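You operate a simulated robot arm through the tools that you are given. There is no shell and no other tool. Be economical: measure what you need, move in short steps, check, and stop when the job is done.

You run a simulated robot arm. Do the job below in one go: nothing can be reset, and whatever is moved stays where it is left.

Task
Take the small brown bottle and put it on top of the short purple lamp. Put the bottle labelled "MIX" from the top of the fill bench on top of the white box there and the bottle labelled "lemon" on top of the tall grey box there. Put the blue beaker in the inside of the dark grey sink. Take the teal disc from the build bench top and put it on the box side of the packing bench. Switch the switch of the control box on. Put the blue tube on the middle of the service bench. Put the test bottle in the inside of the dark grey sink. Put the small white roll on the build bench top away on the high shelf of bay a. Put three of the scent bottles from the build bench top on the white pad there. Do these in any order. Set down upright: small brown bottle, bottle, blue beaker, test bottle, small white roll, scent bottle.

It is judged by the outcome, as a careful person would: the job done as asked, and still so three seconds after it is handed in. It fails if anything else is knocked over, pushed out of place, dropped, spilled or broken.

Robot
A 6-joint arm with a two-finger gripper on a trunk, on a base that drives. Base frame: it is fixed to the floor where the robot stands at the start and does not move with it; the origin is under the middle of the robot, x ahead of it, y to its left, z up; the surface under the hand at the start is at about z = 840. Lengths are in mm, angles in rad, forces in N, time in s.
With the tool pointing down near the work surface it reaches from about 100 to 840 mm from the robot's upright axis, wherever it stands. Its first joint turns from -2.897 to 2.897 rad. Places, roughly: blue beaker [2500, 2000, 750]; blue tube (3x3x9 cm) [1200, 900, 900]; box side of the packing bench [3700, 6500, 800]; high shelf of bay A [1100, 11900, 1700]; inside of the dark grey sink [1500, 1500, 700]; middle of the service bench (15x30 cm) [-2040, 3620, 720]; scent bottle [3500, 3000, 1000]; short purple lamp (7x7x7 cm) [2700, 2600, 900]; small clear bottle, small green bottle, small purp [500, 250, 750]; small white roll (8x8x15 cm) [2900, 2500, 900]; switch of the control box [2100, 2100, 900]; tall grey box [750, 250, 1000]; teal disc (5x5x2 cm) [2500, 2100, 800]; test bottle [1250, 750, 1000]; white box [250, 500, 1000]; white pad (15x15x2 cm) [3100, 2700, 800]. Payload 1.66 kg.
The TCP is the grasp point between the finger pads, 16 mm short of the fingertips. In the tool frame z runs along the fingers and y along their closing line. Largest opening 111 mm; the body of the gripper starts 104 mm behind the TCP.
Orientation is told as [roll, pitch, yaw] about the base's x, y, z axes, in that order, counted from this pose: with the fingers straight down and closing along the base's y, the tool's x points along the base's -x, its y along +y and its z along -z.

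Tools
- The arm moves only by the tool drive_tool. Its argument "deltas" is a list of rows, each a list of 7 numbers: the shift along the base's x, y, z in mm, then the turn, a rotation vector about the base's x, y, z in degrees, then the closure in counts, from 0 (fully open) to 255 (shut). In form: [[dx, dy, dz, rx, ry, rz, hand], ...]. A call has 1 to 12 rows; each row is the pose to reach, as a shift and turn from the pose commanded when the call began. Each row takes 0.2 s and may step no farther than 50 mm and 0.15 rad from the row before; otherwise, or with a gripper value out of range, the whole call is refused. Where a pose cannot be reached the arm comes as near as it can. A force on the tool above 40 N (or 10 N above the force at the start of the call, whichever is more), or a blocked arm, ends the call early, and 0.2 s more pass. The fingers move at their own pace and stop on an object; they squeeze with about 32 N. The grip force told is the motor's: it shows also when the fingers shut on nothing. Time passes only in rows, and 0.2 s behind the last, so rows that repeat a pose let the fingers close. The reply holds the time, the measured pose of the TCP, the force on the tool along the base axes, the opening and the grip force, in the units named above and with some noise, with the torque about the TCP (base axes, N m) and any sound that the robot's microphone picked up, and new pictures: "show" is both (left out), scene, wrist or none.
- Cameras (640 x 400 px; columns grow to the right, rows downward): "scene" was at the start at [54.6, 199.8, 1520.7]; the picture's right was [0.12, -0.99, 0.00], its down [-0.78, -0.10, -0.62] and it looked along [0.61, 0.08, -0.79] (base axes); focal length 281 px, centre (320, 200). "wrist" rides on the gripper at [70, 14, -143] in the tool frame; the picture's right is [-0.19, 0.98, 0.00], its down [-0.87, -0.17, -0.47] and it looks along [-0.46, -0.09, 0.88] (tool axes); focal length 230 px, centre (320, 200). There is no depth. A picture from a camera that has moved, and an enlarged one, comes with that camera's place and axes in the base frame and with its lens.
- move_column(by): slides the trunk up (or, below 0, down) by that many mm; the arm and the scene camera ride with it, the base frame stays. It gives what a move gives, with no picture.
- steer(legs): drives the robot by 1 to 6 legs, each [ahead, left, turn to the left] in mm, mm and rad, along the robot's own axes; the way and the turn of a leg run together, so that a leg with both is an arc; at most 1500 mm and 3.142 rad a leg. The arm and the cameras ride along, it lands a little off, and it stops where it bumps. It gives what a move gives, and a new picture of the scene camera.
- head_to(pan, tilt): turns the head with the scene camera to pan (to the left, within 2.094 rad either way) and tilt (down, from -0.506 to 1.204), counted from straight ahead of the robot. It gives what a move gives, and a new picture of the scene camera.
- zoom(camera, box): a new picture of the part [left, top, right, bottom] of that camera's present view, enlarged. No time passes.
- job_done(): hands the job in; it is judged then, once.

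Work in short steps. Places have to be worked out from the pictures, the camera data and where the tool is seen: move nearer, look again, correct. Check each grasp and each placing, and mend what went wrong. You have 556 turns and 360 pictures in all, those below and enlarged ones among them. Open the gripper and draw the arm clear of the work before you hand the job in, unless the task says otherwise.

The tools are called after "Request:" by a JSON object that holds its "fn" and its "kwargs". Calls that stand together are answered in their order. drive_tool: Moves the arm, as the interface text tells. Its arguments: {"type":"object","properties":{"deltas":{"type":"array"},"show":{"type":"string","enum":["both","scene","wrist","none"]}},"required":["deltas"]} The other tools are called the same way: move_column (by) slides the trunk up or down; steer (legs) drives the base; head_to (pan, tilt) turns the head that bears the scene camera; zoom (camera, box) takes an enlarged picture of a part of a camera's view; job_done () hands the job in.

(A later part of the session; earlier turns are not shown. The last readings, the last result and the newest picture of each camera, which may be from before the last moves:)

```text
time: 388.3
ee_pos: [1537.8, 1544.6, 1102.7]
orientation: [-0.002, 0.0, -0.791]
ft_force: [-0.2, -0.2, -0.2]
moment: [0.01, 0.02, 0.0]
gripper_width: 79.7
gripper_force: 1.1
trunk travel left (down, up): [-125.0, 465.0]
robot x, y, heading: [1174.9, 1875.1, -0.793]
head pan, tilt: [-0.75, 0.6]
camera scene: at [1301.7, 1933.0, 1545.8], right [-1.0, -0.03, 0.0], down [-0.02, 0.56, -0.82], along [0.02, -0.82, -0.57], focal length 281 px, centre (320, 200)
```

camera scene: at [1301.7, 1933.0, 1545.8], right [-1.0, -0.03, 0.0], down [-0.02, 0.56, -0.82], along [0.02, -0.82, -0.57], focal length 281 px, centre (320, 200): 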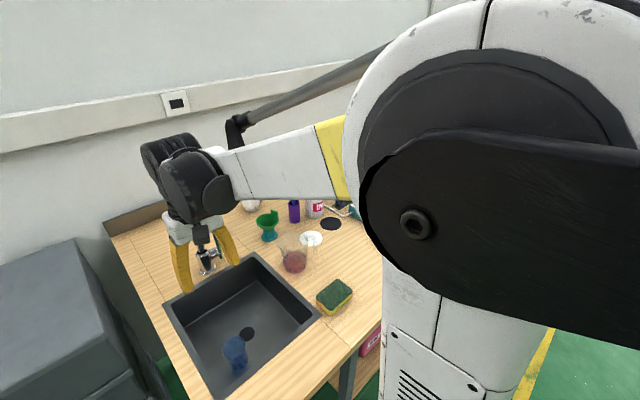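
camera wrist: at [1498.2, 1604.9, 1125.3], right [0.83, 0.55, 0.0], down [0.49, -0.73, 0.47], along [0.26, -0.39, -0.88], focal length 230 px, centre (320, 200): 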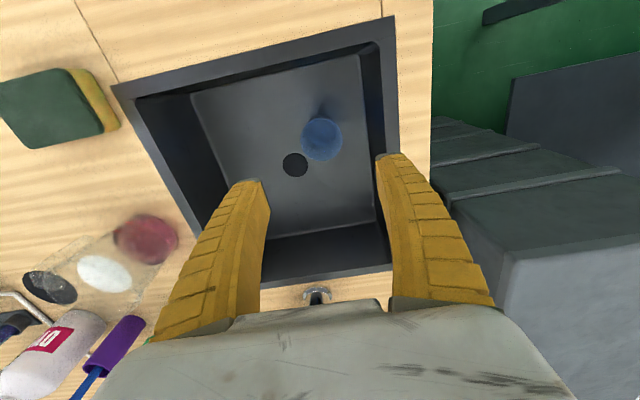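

Drive back a bit, right ~650 mm, to face the bottles.

Request:
{"fn": "steer", "kwargs": {"legs": [[-250, 0, 0], [0, -650, 0.008]]}}

Request:
{"fn": "head_to", "kwargs": {"pan": 0.05, "tilt": 0.7}}

```text
time: 393.3
ee_pos: [910.0, 1273.5, 1102.9]
orientation: [0.0, 0.001, -0.783]
ft_force: [-0.3, -0.2, 0.3]
moment: [0.0, 0.0, -0.02]
gripper_width: 79.7
gripper_force: 1.2
trunk travel left (down, up): [-125.0, 465.0]
robot x, y, heading: [548.6, 1596.3, -0.778]
head pan, tilt: [-0.75, 0.6]
camera scene: at [669.9, 1659.0, 1545.9], right [-1.0, -0.04, 0.0], down [-0.02, 0.56, -0.82], along [0.03, -0.82, -0.57], focal length 281 px, centre (320, 200)
```

scene: 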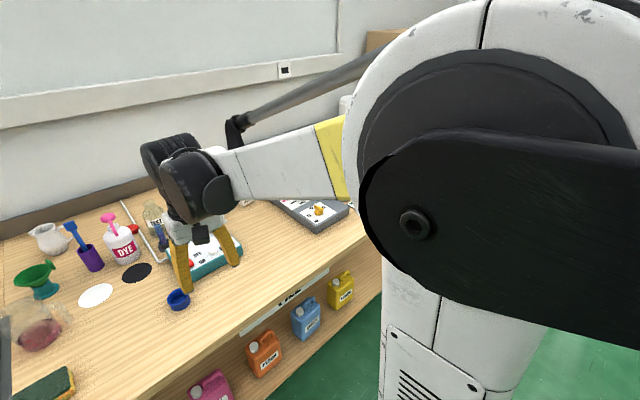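

```text
time: 394.5
ee_pos: [908.4, 1275.0, 1101.9]
orientation: [0.002, -0.002, -0.784]
ft_force: [0.3, -0.1, -0.4]
moment: [0.02, -0.02, 0.0]
gripper_width: 79.6
gripper_force: 0.9
trunk travel left (down, up): [-125.0, 465.0]
robot x, y, heading: [545.2, 1601.4, -0.782]
head pan, tilt: [0.051, 0.7]
camera scene: at [730.0, 1690.7, 1537.3], right [-0.67, -0.74, 0.0], down [-0.48, 0.43, -0.77], along [0.57, -0.51, -0.64], focal length 281 px, centre (320, 200)
```

scene: 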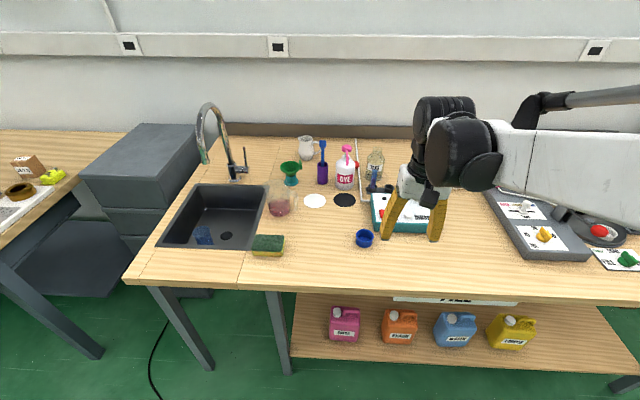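

Request:
{"fn": "zoom", "kwargs": {"camera": "scene", "box": [260, 120, 420, 240]}}

Request:
{"fn": "zoom", "kwargs": {"camera": "wrist", "box": [0, 0, 640, 400]}}

```text
3.33 times, centred on (340, 180) of scene
camera zoom: at [730.0, 1690.7, 1537.3], right [-0.67, -0.74, 0.0], down [-0.48, 0.43, -0.77], along [0.57, -0.51, -0.64], focal length 937 px, centre (253, 267)
```

zoom: 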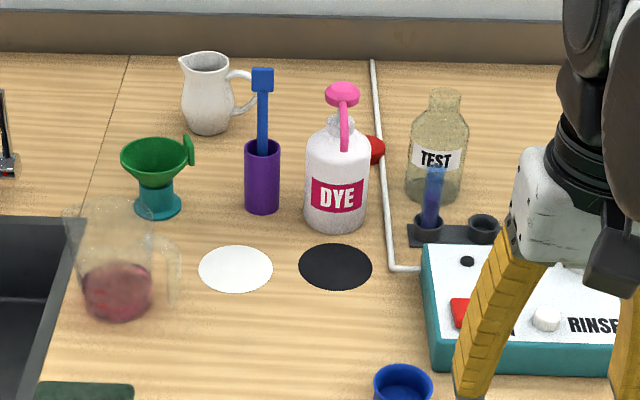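

```text
1.00 times, centred on (320, 200) of wrist (not enlarged: the box is as wide or as high as the picture)
camera zoom: at [870.1, 1332.8, 1244.7], right [0.83, 0.56, 0.0], down [0.5, -0.73, 0.47], along [0.27, -0.39, -0.88], focal length 230 px, centre (320, 200)
```

zoom: 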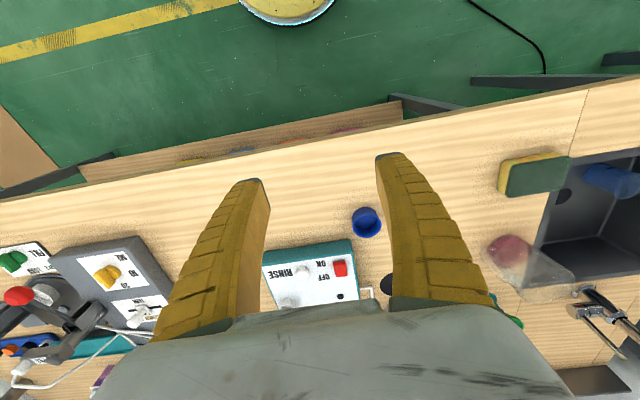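

TEST bottle at ≈(1293,877); the blue tube stands in a small rack just in front at ≈(1250,933). Move up to the bench edge.

Request:
{"fn": "steer", "kwargs": {"legs": [[250, 0, 0]]}}

Request:
{"fn": "drive_tool", "kwargs": {"deltas": [[0, -40, 0, 0, 0, 0, 60], [10, -75, -5, 0, 0, 0, 60], [25, -110, -10, 0, 0, 0, 60], [40, -145, -15, 0, 0, 0, 60]]}}

```text
time: 396.3
ee_pos: [1085.5, 1094.3, 1101.8]
orientation: [0.0, 0.0, -0.787]
ft_force: [-0.1, -0.6, -0.5]
moment: [0.01, 0.03, -0.02]
gripper_width: 79.8
gripper_force: 1.0
trunk travel left (down, up): [-125.0, 465.0]
robot x, y, heading: [724.5, 1418.4, -0.785]
head pan, tilt: [0.051, 0.7]
camera scene: at [908.3, 1512.2, 1537.2], right [-0.67, -0.74, 0.0], down [-0.48, 0.43, -0.76], along [0.57, -0.51, -0.64], focal length 281 px, centre (320, 200)
```

scene: 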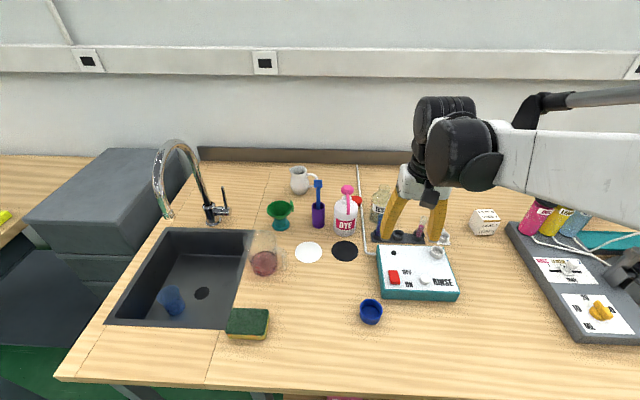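

```text
time: 397.3
ee_pos: [1126.5, 951.8, 1088.6]
orientation: [0.0, -0.001, -0.787]
ft_force: [-0.8, -0.4, 0.2]
moment: [-0.03, -0.01, -0.04]
gripper_width: 86.0
gripper_force: 0.8
trunk travel left (down, up): [-125.0, 465.0]
robot x, y, heading: [728.5, 1419.2, -0.783]
head pan, tilt: [0.051, 0.7]
camera scene: at [908.2, 1512.0, 1537.2], right [-0.67, -0.74, 0.0], down [-0.48, 0.43, -0.76], along [0.57, -0.51, -0.64], focal length 281 px, centre (320, 200)
camera wrist: at [1087.0, 1009.9, 1230.5], right [0.83, 0.56, 0.0], down [0.49, -0.73, 0.47], along [0.26, -0.39, -0.88], focal length 230 px, centre (320, 200)
```

scene: 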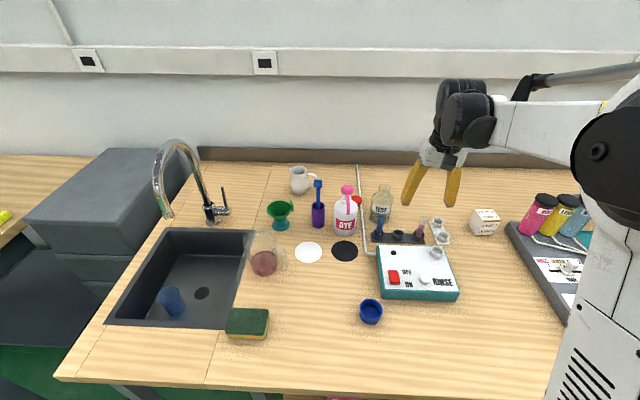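
wrist: 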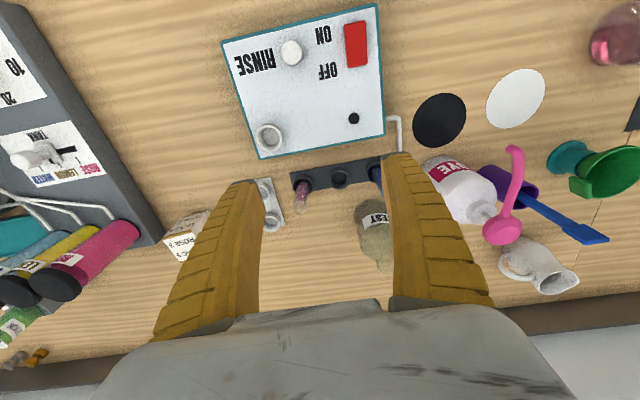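

Request:
{"fn": "zoom", "kwargs": {"camera": "scene", "box": [350, 180, 460, 260]}}

Request:
{"fn": "zoom", "kwargs": {"camera": "wrist", "box": [280, 130, 420, 290]}}

```text
5.00 times, centred on (405, 220) of scene
camera zoom: at [908.2, 1512.0, 1537.2], right [-0.67, -0.74, 0.0], down [-0.48, 0.43, -0.76], along [0.57, -0.51, -0.64], focal length 1406 px, centre (-105, 100)
```

zoom: 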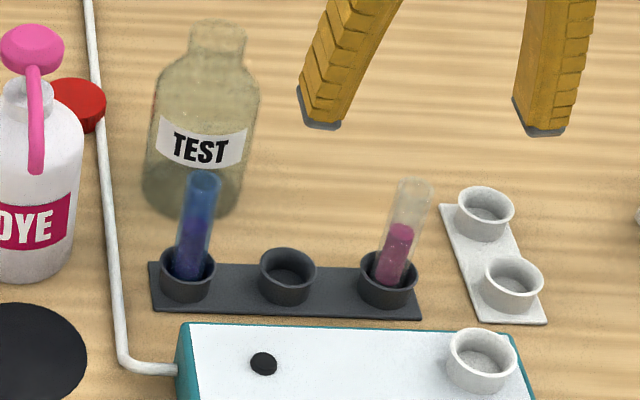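

```text
2.50 times, centred on (350, 210) of wrist
camera zoom: at [1087.0, 1009.9, 1230.5], right [0.83, 0.56, 0.0], down [0.49, -0.73, 0.47], along [0.26, -0.39, -0.88], focal length 575 px, centre (245, 175)
```

zoom: 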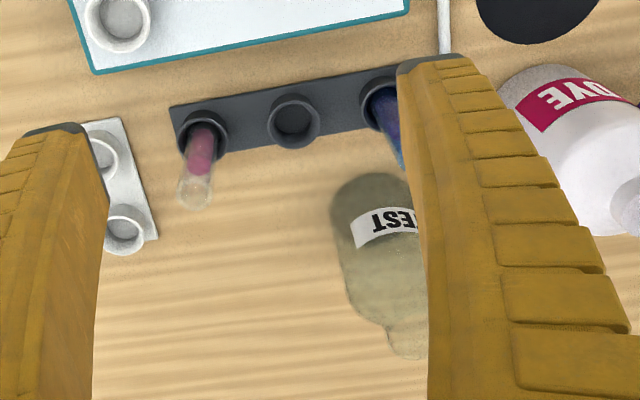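

Blue tube stands at ≈(1250,950), top z≈940. Position above it with a narrower opening.

Request:
{"fn": "drive_tool", "kwargs": {"deltas": [[41, 0, -10, 0, 0, 0, 130], [82, -1, -20, 0, 0, 0, 130], [123, -2, -40, 0, 0, 0, 130], [123, -2, -60, 0, 0, 0, 130]], "show": "wrist"}}

Request:
{"fn": "zoom", "kwargs": {"camera": "wrist", "box": [250, 100, 390, 220]}}

```text
time: 398.3
ee_pos: [1250.0, 948.8, 1029.1]
orientation: [0.001, 0.001, -0.789]
ft_force: [0.3, 0.0, -0.5]
moment: [0.0, 0.02, 0.0]
gripper_width: 56.2
gripper_force: 1.6
trunk travel left (down, up): [-125.0, 465.0]
robot x, y, heading: [723.7, 1423.3, -0.792]
head pan, tilt: [0.051, 0.7]
camera wrist: at [1210.0, 1007.8, 1171.1], right [0.83, 0.56, 0.0], down [0.49, -0.73, 0.47], along [0.26, -0.39, -0.88], focal length 230 px, centre (320, 200)
```

wrist: 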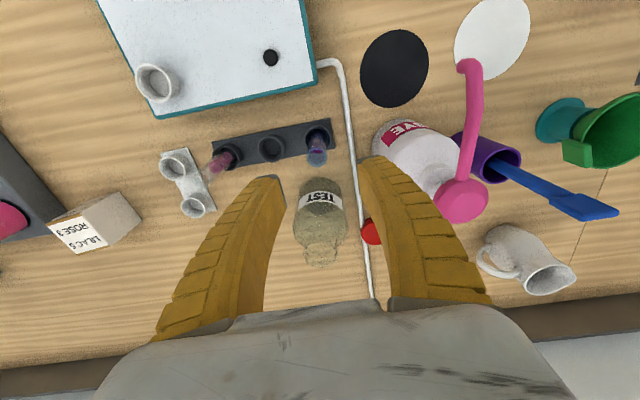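

```text
3.33 times, centred on (320, 160) of wrist
camera zoom: at [1210.0, 1007.8, 1171.1], right [0.83, 0.56, 0.0], down [0.49, -0.73, 0.47], along [0.26, -0.39, -0.88], focal length 767 px, centre (320, 333)
```

zoom: 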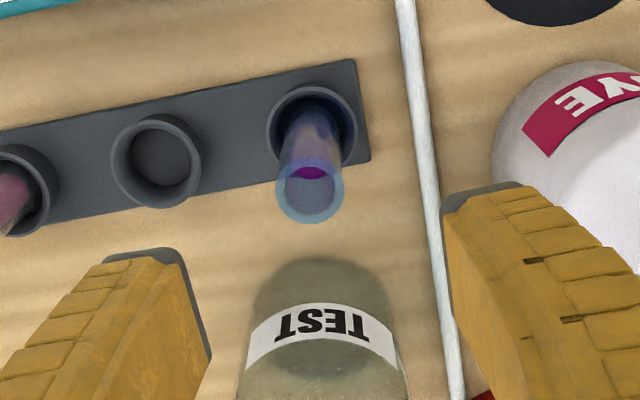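

Tube top ≈(1248,946). Descend to z≈912 and close gently on it.

Request:
{"fn": "drive_tool", "kwargs": {"deltas": [[-2, -2, -40, 0, 0, 0, 130], [-2, -2, -80, 0, 0, 0, 130], [-2, -2, -117, 0, 0, 0, 130], [-2, -2, -117, 0, 0, 0, 130]], "show": "wrist"}}

```text
time: 399.3
ee_pos: [1249.3, 946.8, 911.7]
orientation: [0.002, -0.001, -0.785]
ft_force: [0.7, 1.2, 0.1]
moment: [0.0, 0.04, 0.02]
gripper_width: 56.4
gripper_force: 1.2
trunk travel left (down, up): [-125.0, 465.0]
robot x, y, heading: [722.9, 1422.6, -0.784]
head pan, tilt: [0.051, 0.7]
camera wrist: at [1209.0, 1006.1, 1053.4], right [0.83, 0.56, 0.0], down [0.49, -0.73, 0.47], along [0.26, -0.39, -0.88], focal length 230 px, centre (320, 200)
```

wrist: 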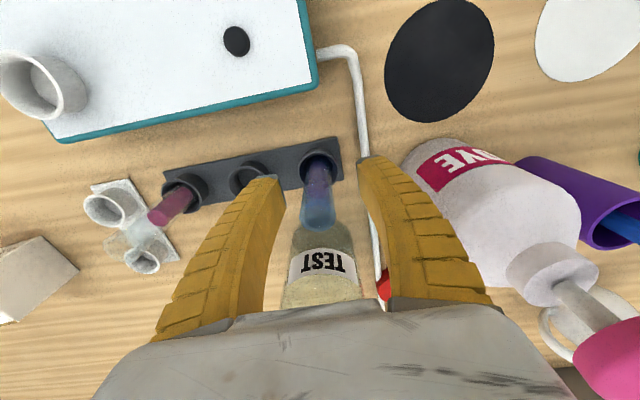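

The tube is between the fingers. Close.

Request:
{"fn": "drive_tool", "kwargs": {"deltas": [[0, 0, 0, 0, 0, 0, 200], [0, 0, 0, 0, 0, 0, 255], [0, 0, 0, 0, 0, 0, 255]], "show": "none"}}

Request:
{"fn": "drive_tool", "kwargs": {"deltas": [[0, 0, 20, 0, 0, 0, 255], [0, 0, 50, 0, 0, 0, 255], [0, 0, 90, 0, 0, 0, 255], [0, 0, 130, 0, 0, 0, 255], [0, 0, 170, 0, 0, 0, 255], [0, 0, 190, 0, 0, 0, 255]]}}

```text
time: 400.1
ee_pos: [1248.1, 946.5, 912.1]
orientation: [-0.001, 0.001, -0.788]
ft_force: [1.6, -2.2, 4.8]
moment: [-0.1, -0.13, -0.03]
gripper_width: 12.3
gripper_force: 32.1
trunk travel left (down, up): [-125.0, 465.0]
robot x, y, heading: [724.6, 1421.2, -0.788]
head pan, tilt: [0.051, 0.7]
```

```text
time: 401.5
ee_pos: [1246.9, 946.3, 1100.2]
orientation: [0.001, 0.001, -0.788]
ft_force: [-0.3, 0.6, -0.1]
moment: [-0.01, 0.0, 0.0]
gripper_width: 10.9
gripper_force: 32.0
trunk travel left (down, up): [-125.0, 465.0]
robot x, y, heading: [725.5, 1420.4, -0.79]
head pan, tilt: [0.051, 0.7]
camera scene: at [907.7, 1512.8, 1537.3], right [-0.67, -0.74, 0.0], down [-0.48, 0.43, -0.77], along [0.57, -0.51, -0.64], focal length 281 px, centre (320, 200)
camera wrist: at [1208.0, 1005.4, 1241.4], right [0.83, 0.56, 0.0], down [0.49, -0.73, 0.47], along [0.26, -0.39, -0.88], focal length 230 px, centre (320, 200)
```

scene: 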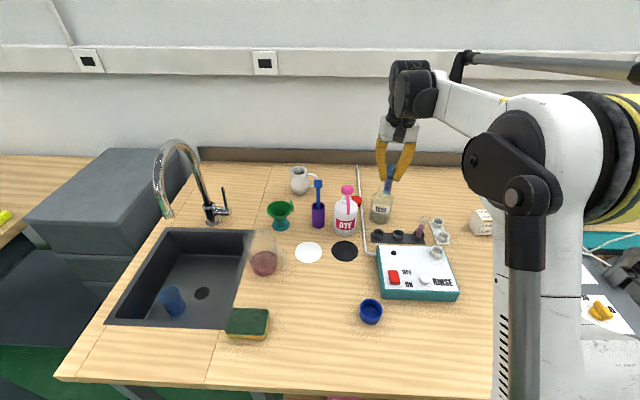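
wrist: 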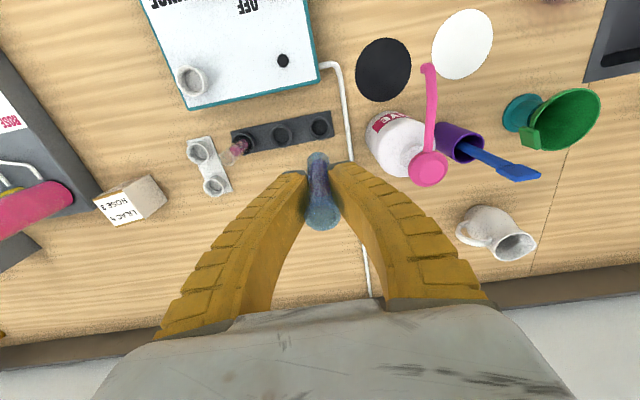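

Tube lifted upright. Retract, back off and turn toward the service bench.

Request:
{"fn": "drive_tool", "kwargs": {"deltas": [[-35, 28, 10, 0, 0, 0, 255], [-70, 56, 20, 0, 0, 0, 255], [-105, 84, 30, 0, 0, 0, 255], [-140, 112, 30, 0, 0, 0, 255], [-175, 140, 30, 0, 0, 0, 255], [-210, 167, 30, 0, 0, 0, 255], [-240, 190, 30, 0, 0, 0, 255]], "show": "none"}}

Request:
{"fn": "steer", "kwargs": {"legs": [[-500, 0, 0], [0, 0, -3.0]]}}

Request:
{"fn": "head_to", "kwargs": {"pan": 0.1, "tilt": 0.4}}

```text
time: 403.1
ee_pos: [1006.1, 1141.2, 1131.2]
orientation: [0.001, 0.001, -0.788]
ft_force: [0.1, 0.0, -1.2]
moment: [0.01, 0.0, 0.0]
gripper_width: 10.8
gripper_force: 32.2
trunk travel left (down, up): [-125.0, 465.0]
robot x, y, heading: [721.2, 1421.4, -0.791]
head pan, tilt: [0.051, 0.7]
```

```text
time: 413.1
ee_pos: [50.1, 2017.1, 1129.9]
orientation: [0.0, -0.001, 2.488]
ft_force: [-0.1, -0.3, 0.4]
moment: [0.03, 0.01, 0.03]
gripper_width: 10.4
gripper_force: 32.1
trunk travel left (down, up): [-125.0, 465.0]
robot x, y, heading: [365.7, 1779.7, 2.49]
head pan, tilt: [0.051, 0.7]
camera scene: at [197.8, 1661.9, 1537.3], right [0.57, 0.82, 0.0], down [0.53, -0.37, -0.76], along [-0.63, 0.43, -0.64], focal length 281 px, centre (320, 200)
```

scene: 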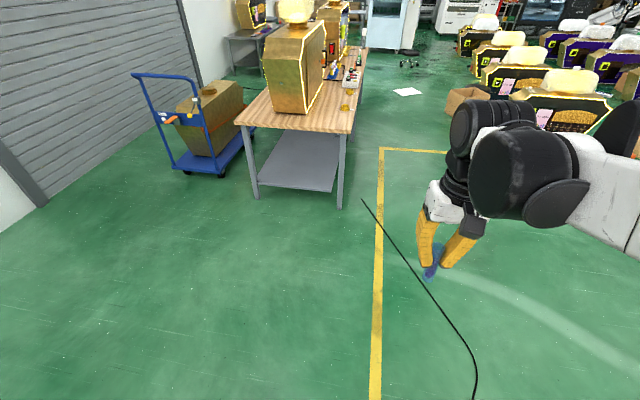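

```text
time: 413.9
ee_pos: [50.6, 2017.4, 1130.4]
orientation: [-0.001, 0.0, 2.487]
ft_force: [0.3, 0.3, 0.5]
moment: [0.01, -0.01, 0.0]
gripper_width: 10.6
gripper_force: 32.3
trunk travel left (down, up): [-125.0, 465.0]
robot x, y, heading: [368.0, 1776.8, 2.489]
head pan, tilt: [0.099, 0.4]
camera scene: at [189.0, 1662.5, 1564.0], right [0.53, 0.85, 0.0], down [0.33, -0.2, -0.92], along [-0.78, 0.48, -0.39], focal length 281 px, centre (320, 200)
```

scene: 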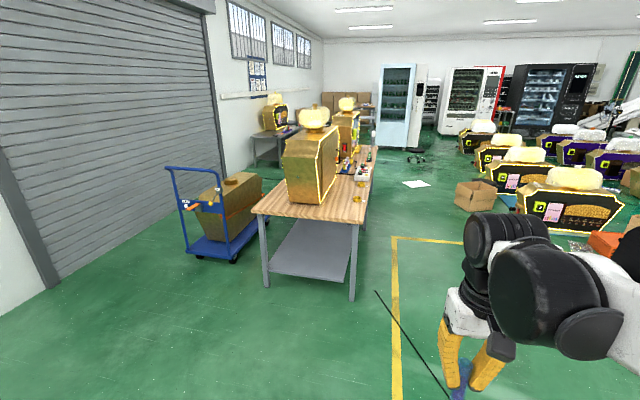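

That table ahead is the service bench; its middle spot (−2040,3620) lies on its right side between the machines. Drive alongside it and turn to face it.

Request:
{"fn": "steer", "kwargs": {"legs": [[0, 0, -0.133], [1500, -60, 0], [1490, -60, 0], [0, 0, 1.57]]}}

Request:
{"fn": "head_to", "kwargs": {"pan": 0.0, "tilt": 0.75}}

```text
refused: leg 2 is longer than a leg can be; nothing moved
```

```text
time: 414.8
ee_pos: [50.8, 2017.6, 1130.8]
orientation: [0.001, 0.001, 2.487]
ft_force: [-0.2, -0.2, -0.3]
moment: [-0.02, -0.02, 0.0]
gripper_width: 10.6
gripper_force: 31.8
trunk travel left (down, up): [-125.0, 465.0]
robot x, y, heading: [369.3, 1776.2, 2.49]
head pan, tilt: [0.0, 0.75]
camera scene: at [201.9, 1664.1, 1533.1], right [0.61, 0.79, 0.0], down [0.54, -0.41, -0.73], along [-0.58, 0.44, -0.68], focal length 281 px, centre (320, 200)
```

scene: 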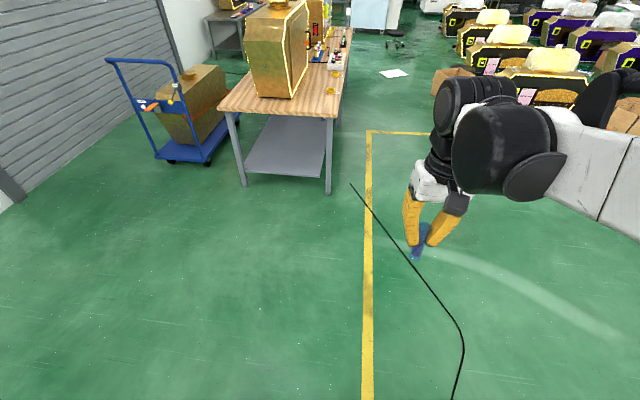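

Request:
{"fn": "steer", "kwargs": {"legs": [[0, 0, -0.133], [1480, -60, 0], [1480, -60, 0], [0, 0, 1.57]]}}

```text
time: 433.3
ee_pos: [-1897.0, 3668.4, 1130.2]
orientation: [0.0, -0.001, -2.382]
ft_force: [0.3, -0.1, 0.5]
moment: [0.0, 0.02, -0.01]
gripper_width: 10.7
gripper_force: 32.3
trunk travel left (down, up): [-125.0, 465.0]
robot x, y, heading: [-1606.5, 3941.9, -2.383]
head pan, tilt: [0.0, 0.75]
camera scene: at [-1522.9, 3763.1, 1533.0], right [-0.69, 0.73, 0.0], down [0.49, 0.47, -0.73], along [-0.53, -0.5, -0.68], focal length 281 px, centre (320, 200)
```

scene: 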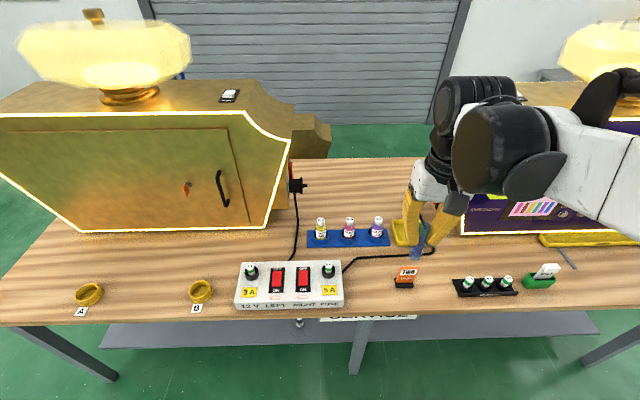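

I'm facing the service bench. Look closer at its middle.

Request:
{"fn": "zoom", "kwargs": {"camera": "scene", "box": [280, 190, 520, 330]}}

Request:
{"fn": "zoom", "kwargs": {"camera": "wrist", "box": [0, 0, 640, 400]}}

```text
2.67 times, centred on (400, 260) of scene
camera zoom: at [-1522.9, 3763.1, 1533.0], right [-0.69, 0.73, 0.0], down [0.49, 0.47, -0.73], along [-0.53, -0.5, -0.68], focal length 750 px, centre (107, 40)
```

zoom: 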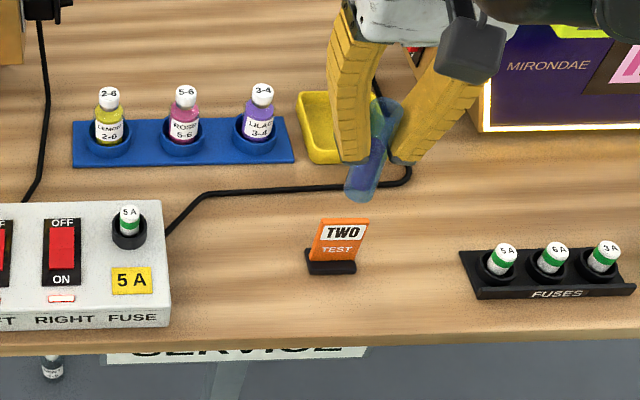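

```text
1.00 times, centred on (320, 200) of wrist (not enlarged: the box is as wide or as high as the picture)
camera zoom: at [-1836.3, 3706.7, 1272.9], right [0.54, -0.84, 0.0], down [-0.74, -0.47, 0.47], along [-0.4, -0.25, -0.88], focal length 230 px, centre (320, 200)
```

zoom: 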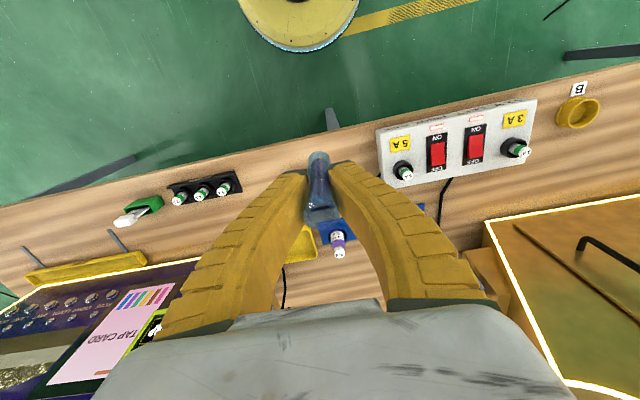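

The middle spot (≈(−2040,3620), bench z≈720) is where the small "TWO" sign stands; there is free wood beside it. Zoom on the tube to see its bottom shape.

Request:
{"fn": "zoom", "kwargs": {"camera": "scene", "box": [395, 210, 455, 270]}}

Request:
{"fn": "zoom", "kwargs": {"camera": "wrist", "box": [280, 130, 360, 240]}}

```text
6.67 times, centred on (425, 240) of scene
camera zoom: at [-1522.9, 3763.1, 1533.0], right [-0.69, 0.73, 0.0], down [0.49, 0.47, -0.73], along [-0.53, -0.5, -0.68], focal length 1875 px, centre (-380, -67)
```

zoom: 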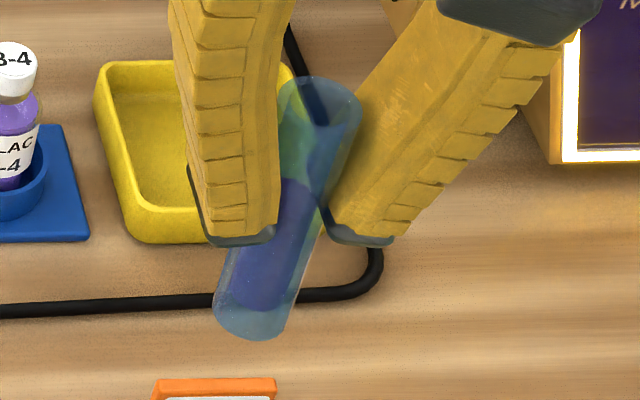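

```text
3.64 times, centred on (320, 185) of wrist
camera zoom: at [-1836.3, 3706.7, 1272.9], right [0.54, -0.84, 0.0], down [-0.74, -0.47, 0.47], along [-0.4, -0.25, -0.88], focal length 837 px, centre (320, 254)
```

zoom: 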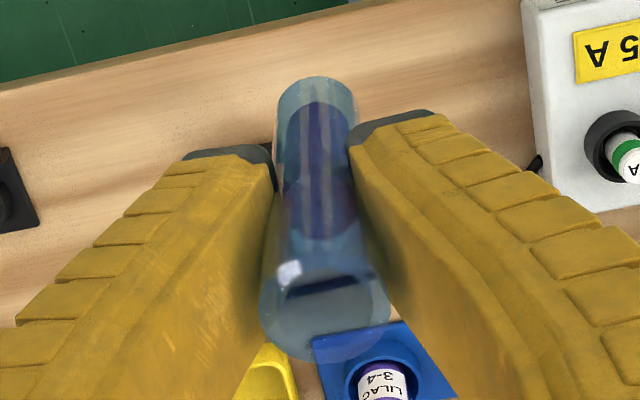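

The tube appears flat-bottomed. I'll set it upright beside the sign at ≈(−1992,3562): move above, then lower the trunk.

Request:
{"fn": "drive_tool", "kwargs": {"deltas": [[-24, -27, 0, 0, 0, 0, 255], [-48, -53, 0, 0, 0, 0, 255], [-72, -80, 0, 0, 0, 0, 255], [-95, -106, 0, 0, 0, 0, 255], [-95, -106, -45, 0, 0, 0, 255], [-95, -106, -90, 0, 0, 0, 255], [-95, -106, -130, 0, 0, 0, 255]], "show": "none"}}

Request:
{"fn": "move_column", "kwargs": {"by": -115}}

Request:
{"fn": "drive_tool", "kwargs": {"deltas": [[0, 0, -25, 0, 0, 0, 255], [0, 0, -45, 0, 0, 0, 255], [0, 0, -45, 0, 0, 0, 255]]}}

```text
time: 434.9
ee_pos: [-1994.0, 3564.0, 998.0]
orientation: [-0.001, 0.0, -2.381]
ft_force: [0.3, 0.4, -1.0]
moment: [0.0, 0.03, 0.02]
gripper_width: 10.4
gripper_force: 31.8
trunk travel left (down, up): [-125.0, 465.0]
robot x, y, heading: [-1611.3, 3942.8, -2.379]
head pan, tilt: [0.0, 0.75]
```

```text
time: 436.4
ee_pos: [-1993.5, 3565.3, 884.6]
orientation: [0.002, 0.0, -2.381]
ft_force: [0.3, -0.6, -0.7]
moment: [0.02, 0.0, -0.01]
gripper_width: 10.5
gripper_force: 32.3
trunk travel left (down, up): [-10.0, 580.0]
robot x, y, heading: [-1612.0, 3945.7, -2.382]
head pan, tilt: [0.0, 0.75]
```

```text
time: 437.2
ee_pos: [-1991.8, 3564.2, 839.2]
orientation: [0.001, 0.0, -2.381]
ft_force: [0.0, 0.0, 0.2]
moment: [-0.01, -0.04, 0.03]
gripper_width: 10.6
gripper_force: 32.1
trunk travel left (down, up): [-10.0, 580.0]
robot x, y, heading: [-1607.8, 3945.6, -2.381]
head pan, tilt: [0.0, 0.75]
camera scene: at [-1523.0, 3763.1, 1418.0], right [-0.69, 0.73, 0.0], down [0.49, 0.47, -0.73], along [-0.53, -0.5, -0.68], focal length 281 px, centre (320, 200)
camera wrist: at [-1932.4, 3602.6, 981.6], right [0.54, -0.84, 0.0], down [-0.74, -0.47, 0.47], along [-0.4, -0.25, -0.88], focal length 230 px, centre (320, 200)
```

scene: 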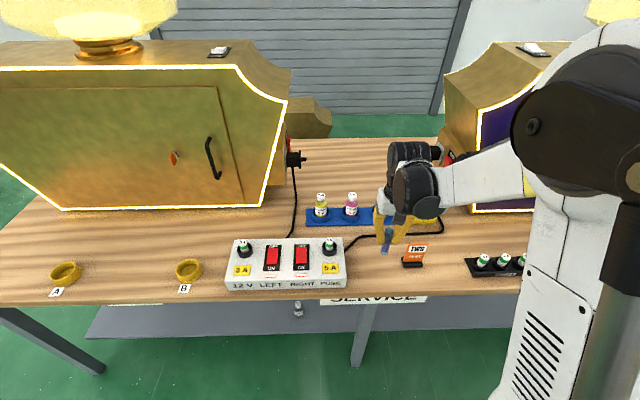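
wrist: 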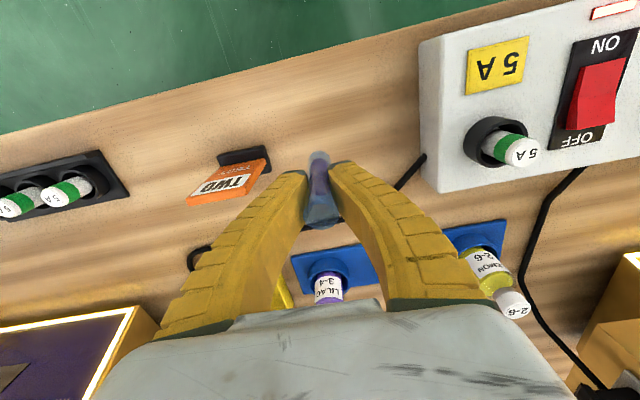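

Landing spot is clear. Lower to just above the bench.

Request:
{"fn": "drive_tool", "kwargs": {"deltas": [[0, 0, -20, 0, 0, 0, 255], [0, 0, -38, 0, 0, 0, 255], [0, 0, -38, 0, 0, 0, 255]], "show": "none"}}

Request:
{"fn": "drive_tool", "kwargs": {"deltas": [[0, 0, -3, 0, 0, 0, 255], [0, 0, -6, 0, 0, 0, 255], [0, 0, -9, 0, 0, 0, 255], [0, 0, -9, 0, 0, 0, 255]], "show": "wrist"}}

```text
time: 438.0
ee_pos: [-1991.3, 3564.8, 800.9]
orientation: [-0.001, 0.001, -2.384]
ft_force: [0.0, -0.1, 0.4]
moment: [-0.01, -0.02, -0.03]
gripper_width: 10.4
gripper_force: 32.0
trunk travel left (down, up): [-10.0, 580.0]
robot x, y, heading: [-1609.3, 3943.8, -2.385]
head pan, tilt: [0.0, 0.75]
```

```text
time: 439.0
ee_pos: [-1992.7, 3564.1, 791.9]
orientation: [0.0, -0.002, -2.382]
ft_force: [-0.9, -0.2, -1.1]
moment: [0.0, 0.02, -0.02]
gripper_width: 10.4
gripper_force: 31.7
trunk travel left (down, up): [-10.0, 580.0]
robot x, y, heading: [-1606.6, 3943.9, -2.382]
head pan, tilt: [0.0, 0.75]
camera wrist: at [-1932.4, 3602.7, 934.7], right [0.54, -0.84, 0.0], down [-0.74, -0.47, 0.47], along [-0.4, -0.25, -0.88], focal length 230 px, centre (320, 200)
```

wrist: 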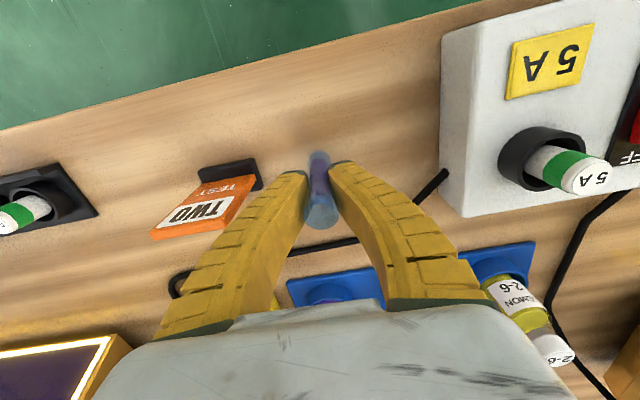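

Request:
{"fn": "drive_tool", "kwargs": {"deltas": [[0, 0, -3, 0, 0, 0, 255], [0, 0, -6, 0, 0, 0, 255], [0, 0, -9, 0, 0, 0, 255], [0, 0, -9, 0, 0, 0, 255]], "show": "none"}}

```text
time: 440.0
ee_pos: [-1992.1, 3564.9, 785.3]
orientation: [0.0, -0.001, -2.382]
ft_force: [-0.6, -0.7, 4.1]
moment: [-0.07, 0.04, 0.01]
gripper_width: 10.7
gripper_force: 32.5
trunk travel left (down, up): [-10.0, 580.0]
robot x, y, heading: [-1607.7, 3945.7, -2.38]
head pan, tilt: [0.0, 0.75]
```

Light contact. Loosen the fingers slightly around the tube and see if it stands.

Request:
{"fn": "drive_tool", "kwargs": {"deltas": [[0, 0, 0, 0, 0, 0, 215], [0, 0, 0, 0, 0, 0, 190], [0, 0, 0, 0, 0, 0, 190]], "show": "none"}}

Request:
{"fn": "zoom", "kwargs": {"camera": "wrist", "box": [270, 120, 370, 250]}}

Request:
{"fn": "zoom", "kwargs": {"camera": "scene", "box": [360, 190, 440, 290]}}

```text
time: 440.8
ee_pos: [-1991.5, 3564.6, 782.8]
orientation: [0.0, 0.002, -2.382]
ft_force: [0.2, 0.6, 0.0]
moment: [0.0, 0.02, -0.01]
gripper_width: 30.8
gripper_force: 1.5
trunk travel left (down, up): [-10.0, 580.0]
robot x, y, heading: [-1609.2, 3943.6, -2.382]
head pan, tilt: [0.0, 0.75]
```

```text
3.08 times, centred on (320, 185) of wrist
camera zoom: at [-1931.7, 3602.6, 926.3], right [0.54, -0.84, 0.0], down [-0.74, -0.47, 0.47], along [-0.4, -0.25, -0.88], focal length 708 px, centre (320, 246)
```

zoom: 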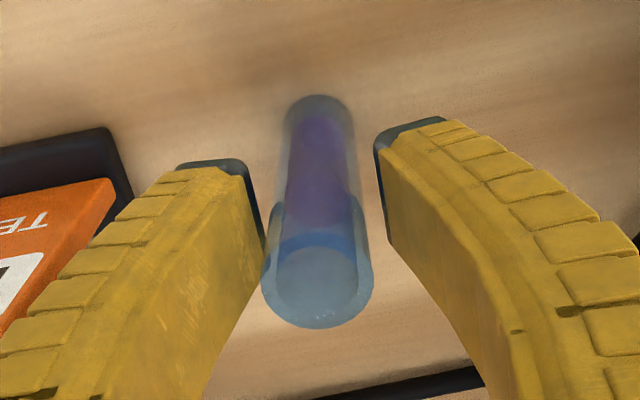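

```text
4.00 times, centred on (400, 240) of scene
camera zoom: at [-1523.0, 3763.1, 1418.0], right [-0.69, 0.73, 0.0], down [0.49, 0.47, -0.73], along [-0.53, -0.5, -0.68], focal length 1125 px, centre (0, 40)
```

zoom: 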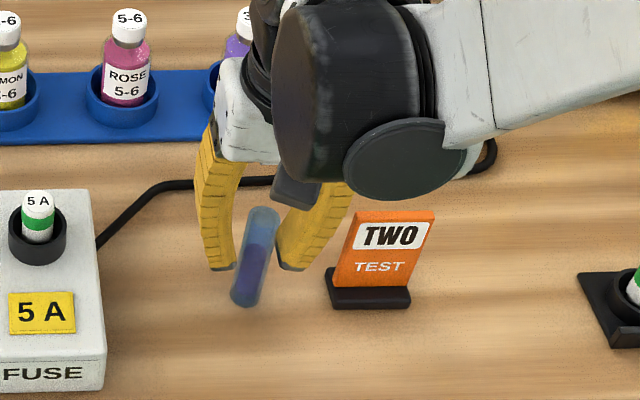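

It seems upright. Open a bit more and re-check.

Request:
{"fn": "drive_tool", "kwargs": {"deltas": [[0, 0, 0, 0, 0, 0, 150], [0, 0, 0, 0, 0, 0, 130], [0, 0, 0, 0, 0, 0, 130], [0, 0, 0, 0, 0, 0, 130], [0, 0, 0, 0, 0, 0, 130]], "show": "none"}}

Request:
{"fn": "zoom", "kwargs": {"camera": "wrist", "box": [240, 100, 400, 260]}}

```text
time: 442.0
ee_pos: [-1991.7, 3564.7, 783.3]
orientation: [0.0, 0.002, -2.382]
ft_force: [-0.5, -0.3, 0.0]
moment: [0.0, -0.04, -0.01]
gripper_width: 56.6
gripper_force: 2.2
trunk travel left (down, up): [-10.0, 580.0]
robot x, y, heading: [-1611.9, 3941.3, -2.382]
head pan, tilt: [0.0, 0.75]
```

```text
2.50 times, centred on (320, 180) of wrist
camera zoom: at [-1931.7, 3602.6, 926.3], right [0.54, -0.84, 0.0], down [-0.74, -0.47, 0.47], along [-0.4, -0.25, -0.88], focal length 575 px, centre (320, 250)
```

zoom: 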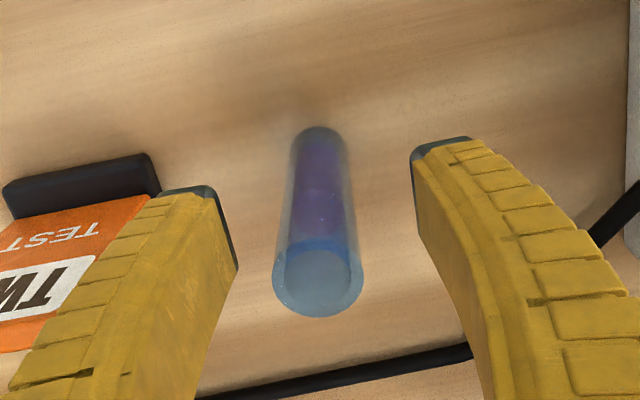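

The tube stands freely. Rise straight up and verify.

Request:
{"fn": "drive_tool", "kwargs": {"deltas": [[0, 0, 40, 0, 0, 0, 130], [0, 0, 85, 0, 0, 0, 130], [0, 0, 130, 0, 0, 0, 130], [0, 0, 175, 0, 0, 0, 100], [0, 0, 220, 0, 0, 0, 60]]}}

```text
time: 443.2
ee_pos: [-1992.2, 3564.2, 1003.2]
orientation: [0.001, 0.001, -2.381]
ft_force: [0.5, 0.5, -0.1]
moment: [0.01, 0.03, 0.0]
gripper_width: 86.0
gripper_force: 1.1
trunk travel left (down, up): [-10.0, 580.0]
robot x, y, heading: [-1608.7, 3941.3, -2.384]
head pan, tilt: [0.0, 0.75]
camera scene: at [-1522.9, 3763.2, 1418.0], right [-0.69, 0.73, 0.0], down [0.49, 0.47, -0.73], along [-0.53, -0.5, -0.68], focal length 281 px, centre (320, 200)
camera wrist: at [-1931.9, 3602.2, 1144.9], right [0.54, -0.84, 0.0], down [-0.74, -0.47, 0.47], along [-0.4, -0.25, -0.88], focal length 230 px, centre (320, 200)
```

scene: 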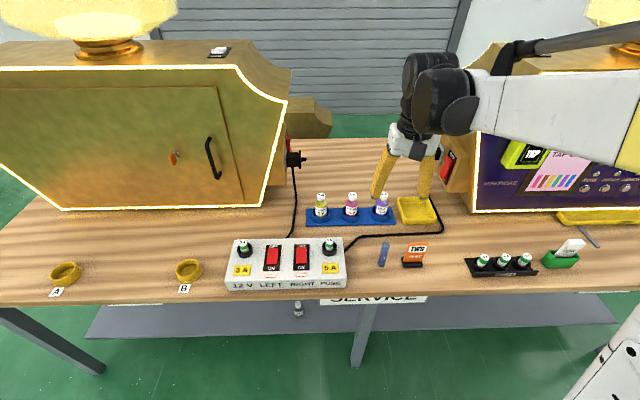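
wrist: 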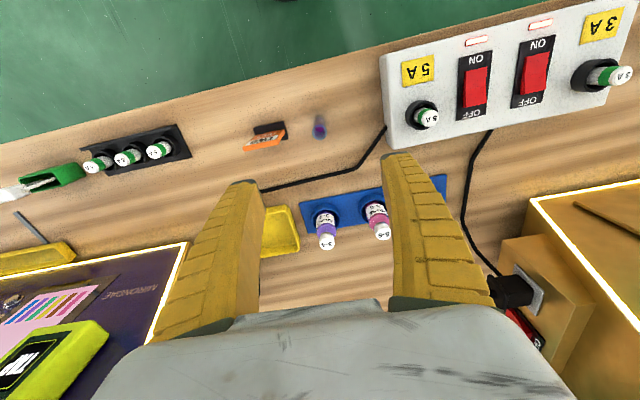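

Tube placed upright in the middle of the service bench. Raise the trunk and drive back to the fill bench for the TEST bottle.

Request:
{"fn": "move_column", "kwargs": {"by": 115}}

Request:
{"fn": "drive_tool", "kwargs": {"deltas": [[30, 30, 10, 0, 0, 0, 60], [60, 60, 10, 0, 0, 0, 60], [90, 90, 10, 0, 0, 0, 60], [110, 110, 10, 0, 0, 0, 60]], "show": "none"}}

Request:
{"fn": "steer", "kwargs": {"legs": [[0, 0, 1.597], [1480, -50, 0], [1480, -50, 0], [200, 0, 0]]}}

```text
time: 444.6
ee_pos: [-1992.6, 3563.8, 1116.6]
orientation: [0.001, 0.0, -2.38]
ft_force: [-0.1, -0.6, -1.1]
moment: [0.02, 0.01, -0.01]
gripper_width: 86.1
gripper_force: 1.0
trunk travel left (down, up): [-125.0, 465.0]
robot x, y, heading: [-1610.6, 3943.2, -2.384]
head pan, tilt: [0.0, 0.75]
```

```text
time: 445.6
ee_pos: [-1881.0, 3673.3, 1127.0]
orientation: [0.002, -0.002, -2.382]
ft_force: [0.2, 0.1, 0.0]
moment: [0.01, 0.02, -0.02]
gripper_width: 86.3
gripper_force: 0.8
trunk travel left (down, up): [-125.0, 465.0]
robot x, y, heading: [-1607.5, 3946.6, -2.377]
head pan, tilt: [0.0, 0.75]
```

```text
time: 464.8
ee_pos: [789.1, 1379.2, 1128.7]
orientation: [0.001, 0.001, -0.797]
ft_force: [0.8, 0.3, -0.2]
moment: [-0.01, -0.01, -0.03]
gripper_width: 86.0
gripper_force: 1.0
trunk travel left (down, up): [-125.0, 465.0]
robot x, y, heading: [513.6, 1648.4, -0.794]
head pan, tilt: [0.0, 0.75]
camera scene: at [695.7, 1737.5, 1533.0], right [-0.71, -0.7, 0.0], down [-0.48, 0.49, -0.73], along [0.51, -0.52, -0.68], focal length 281 px, centre (320, 200)
```

scene: 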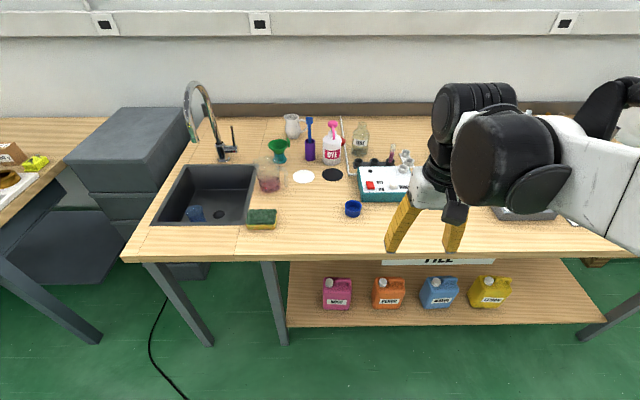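

Approach the bench by 305 mm, then look at the TEST bottle with the wrist.

Request:
{"fn": "steer", "kwargs": {"legs": [[305, 0, 0.009]]}}

Request:
{"fn": "drive_tool", "kwargs": {"deltas": [[38, -30, 0, -4.5, -4.4, 0, 60], [76, -60, 0, -9, -8.8, 0, 60], [112, -92, 0, -12.7, -12.6, 0, 60], [145, -126, 0, -17.8, -17.6, 0, 60], [178, -160, 0, -17.8, -17.6, 0, 60], [198, -182, 0, -17.8, -17.6, 0, 60]]}}

```text
time: 466.9
ee_pos: [1002.7, 1165.0, 1128.0]
orientation: [0.001, 0.001, -0.794]
ft_force: [0.1, 0.3, 0.7]
moment: [0.02, 0.0, 0.03]
gripper_width: 86.0
gripper_force: 0.4
trunk travel left (down, up): [-125.0, 465.0]
robot x, y, heading: [732.5, 1432.3, -0.797]
head pan, tilt: [0.0, 0.75]
camera scene: at [907.9, 1521.6, 1533.0], right [-0.71, -0.7, 0.0], down [-0.48, 0.49, -0.73], along [0.51, -0.52, -0.68], focal length 281 px, centre (320, 200)
```

scene: 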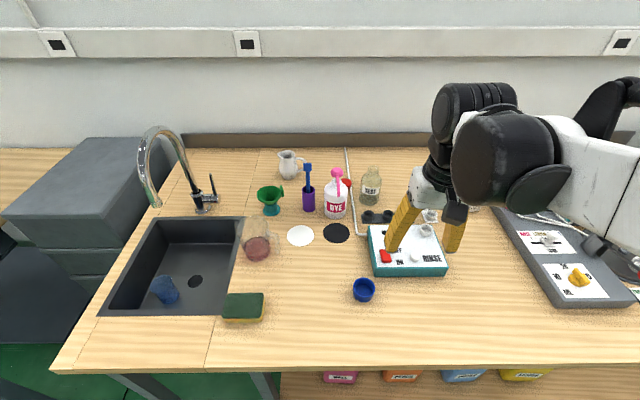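

```text
time: 468.3
ee_pos: [1200.2, 983.4, 1128.0]
orientation: [0.001, -0.438, -0.794]
ft_force: [0.3, 0.1, 0.0]
moment: [0.01, 0.02, 0.02]
gripper_width: 86.1
gripper_force: 0.3
trunk travel left (down, up): [-125.0, 465.0]
robot x, y, heading: [728.3, 1431.6, -0.794]
head pan, tilt: [0.0, 0.75]
camera scene: at [908.1, 1521.5, 1532.9], right [-0.71, -0.7, 0.0], down [-0.48, 0.49, -0.73], along [0.51, -0.52, -0.68], focal length 281 px, centre (320, 200)
camera wrist: at [1123.4, 1081.0, 1227.7], right [0.82, 0.57, 0.08], down [0.29, -0.53, 0.79], along [0.49, -0.63, -0.6], focal length 230 px, centre (320, 200)
```

scene: 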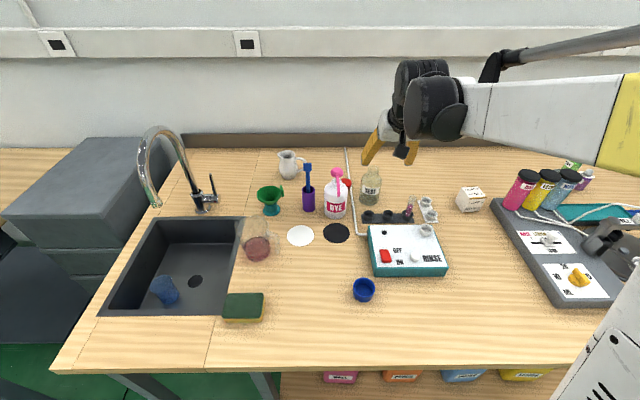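
wrist: 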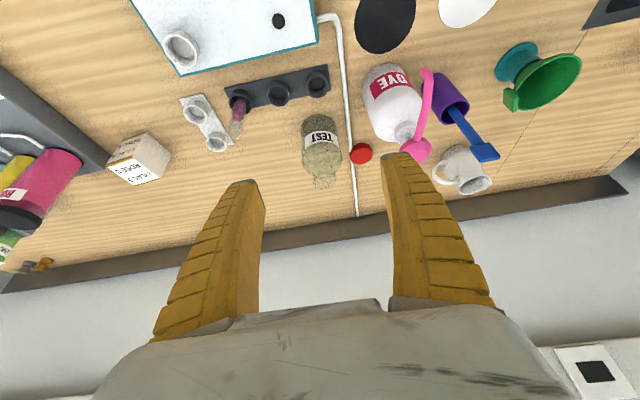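

Neck at ≈(1297,877,~985). Approach it along the tilted axis with a ~60 mm opening.

Request:
{"fn": "drive_tool", "kwargs": {"deltas": [[30, -34, -12, 0, 0, 0, 115], [59, -68, -24, 0, 0, 0, 115], [72, -81, -63, 0, 0, 0, 115], [85, -94, -103, 0, 0, 0, 115], [96, -105, -138, 0, 0, 0, 115], [96, -105, -138, 0, 0, 0, 115]]}}

Request:
{"fn": "zoom", "kwargs": {"camera": "wrist", "box": [240, 100, 400, 260]}}

```text
time: 469.7
ee_pos: [1296.8, 876.1, 987.9]
orientation: [0.0, -0.438, -0.794]
ft_force: [0.4, -0.6, 0.7]
moment: [0.02, 0.03, -0.01]
gripper_width: 62.9
gripper_force: 1.2
trunk travel left (down, up): [-125.0, 465.0]
robot x, y, heading: [728.3, 1433.3, -0.795]
head pan, tilt: [0.0, 0.75]
camera scene: at [907.5, 1522.1, 1533.0], right [-0.71, -0.7, 0.0], down [-0.48, 0.49, -0.73], along [0.51, -0.52, -0.68], focal length 281 px, centre (320, 200)
camera wrist: at [1219.1, 973.2, 1088.0], right [0.82, 0.57, 0.08], down [0.29, -0.53, 0.79], along [0.49, -0.63, -0.6], focal length 230 px, centre (320, 200)
```

scene: 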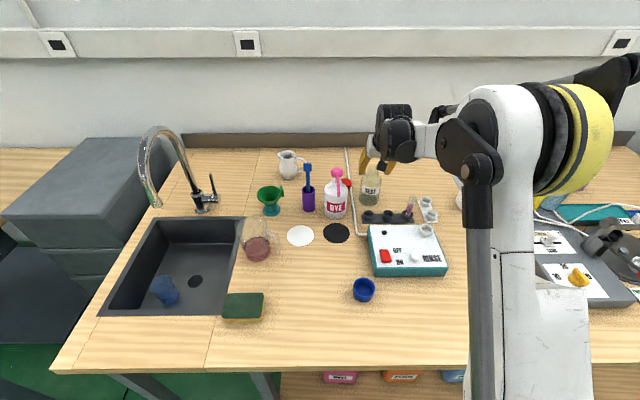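
wrist: 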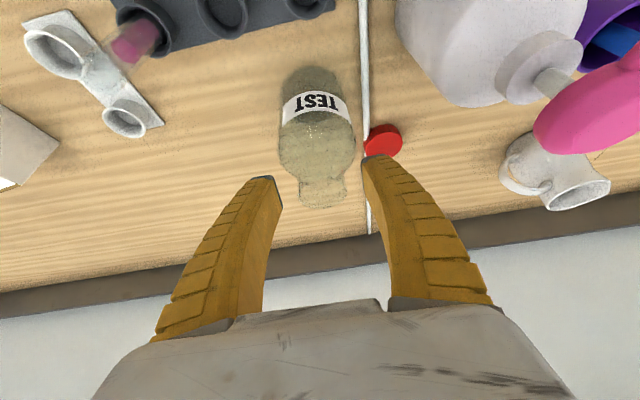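

```text
2.50 times, centred on (320, 180) of wrist
camera zoom: at [1219.1, 973.2, 1088.0], right [0.82, 0.57, 0.08], down [0.29, -0.53, 0.79], along [0.49, -0.63, -0.6], focal length 575 px, centre (320, 250)
```

zoom: 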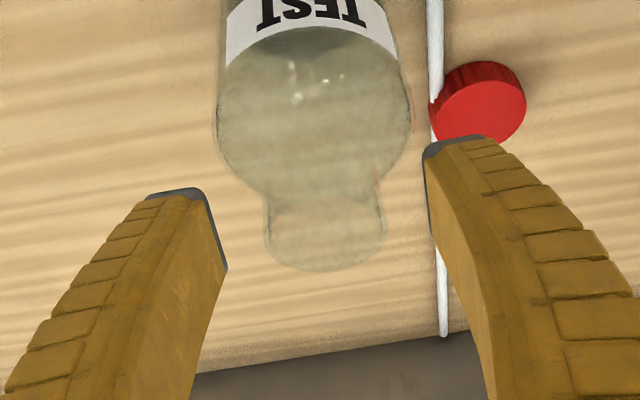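

The neck (33 mm) is between the fingers. Lower slightly and close.

Request:
{"fn": "drive_tool", "kwargs": {"deltas": [[1, -1, -4, 0, 0, 0, 160], [1, -1, -4, 0, 0, 0, 255], [1, -1, -4, 0, 0, 0, 255], [1, -1, -4, 0, 0, 0, 255]], "show": "wrist"}}

```text
time: 470.7
ee_pos: [1296.2, 876.0, 985.6]
orientation: [0.001, -0.439, -0.795]
ft_force: [2.2, -2.5, 15.2]
moment: [-0.54, -0.69, -0.05]
gripper_width: 31.4
gripper_force: 31.8
trunk travel left (down, up): [-125.0, 465.0]
robot x, y, heading: [729.0, 1433.1, -0.797]
head pan, tilt: [0.0, 0.75]
camera wrist: at [1219.6, 973.4, 1085.1], right [0.82, 0.57, 0.08], down [0.29, -0.53, 0.79], along [0.49, -0.63, -0.6], focal length 230 px, centre (320, 200)
```

wrist: 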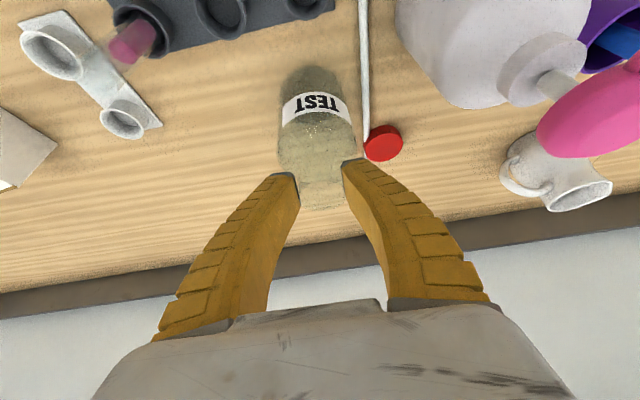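

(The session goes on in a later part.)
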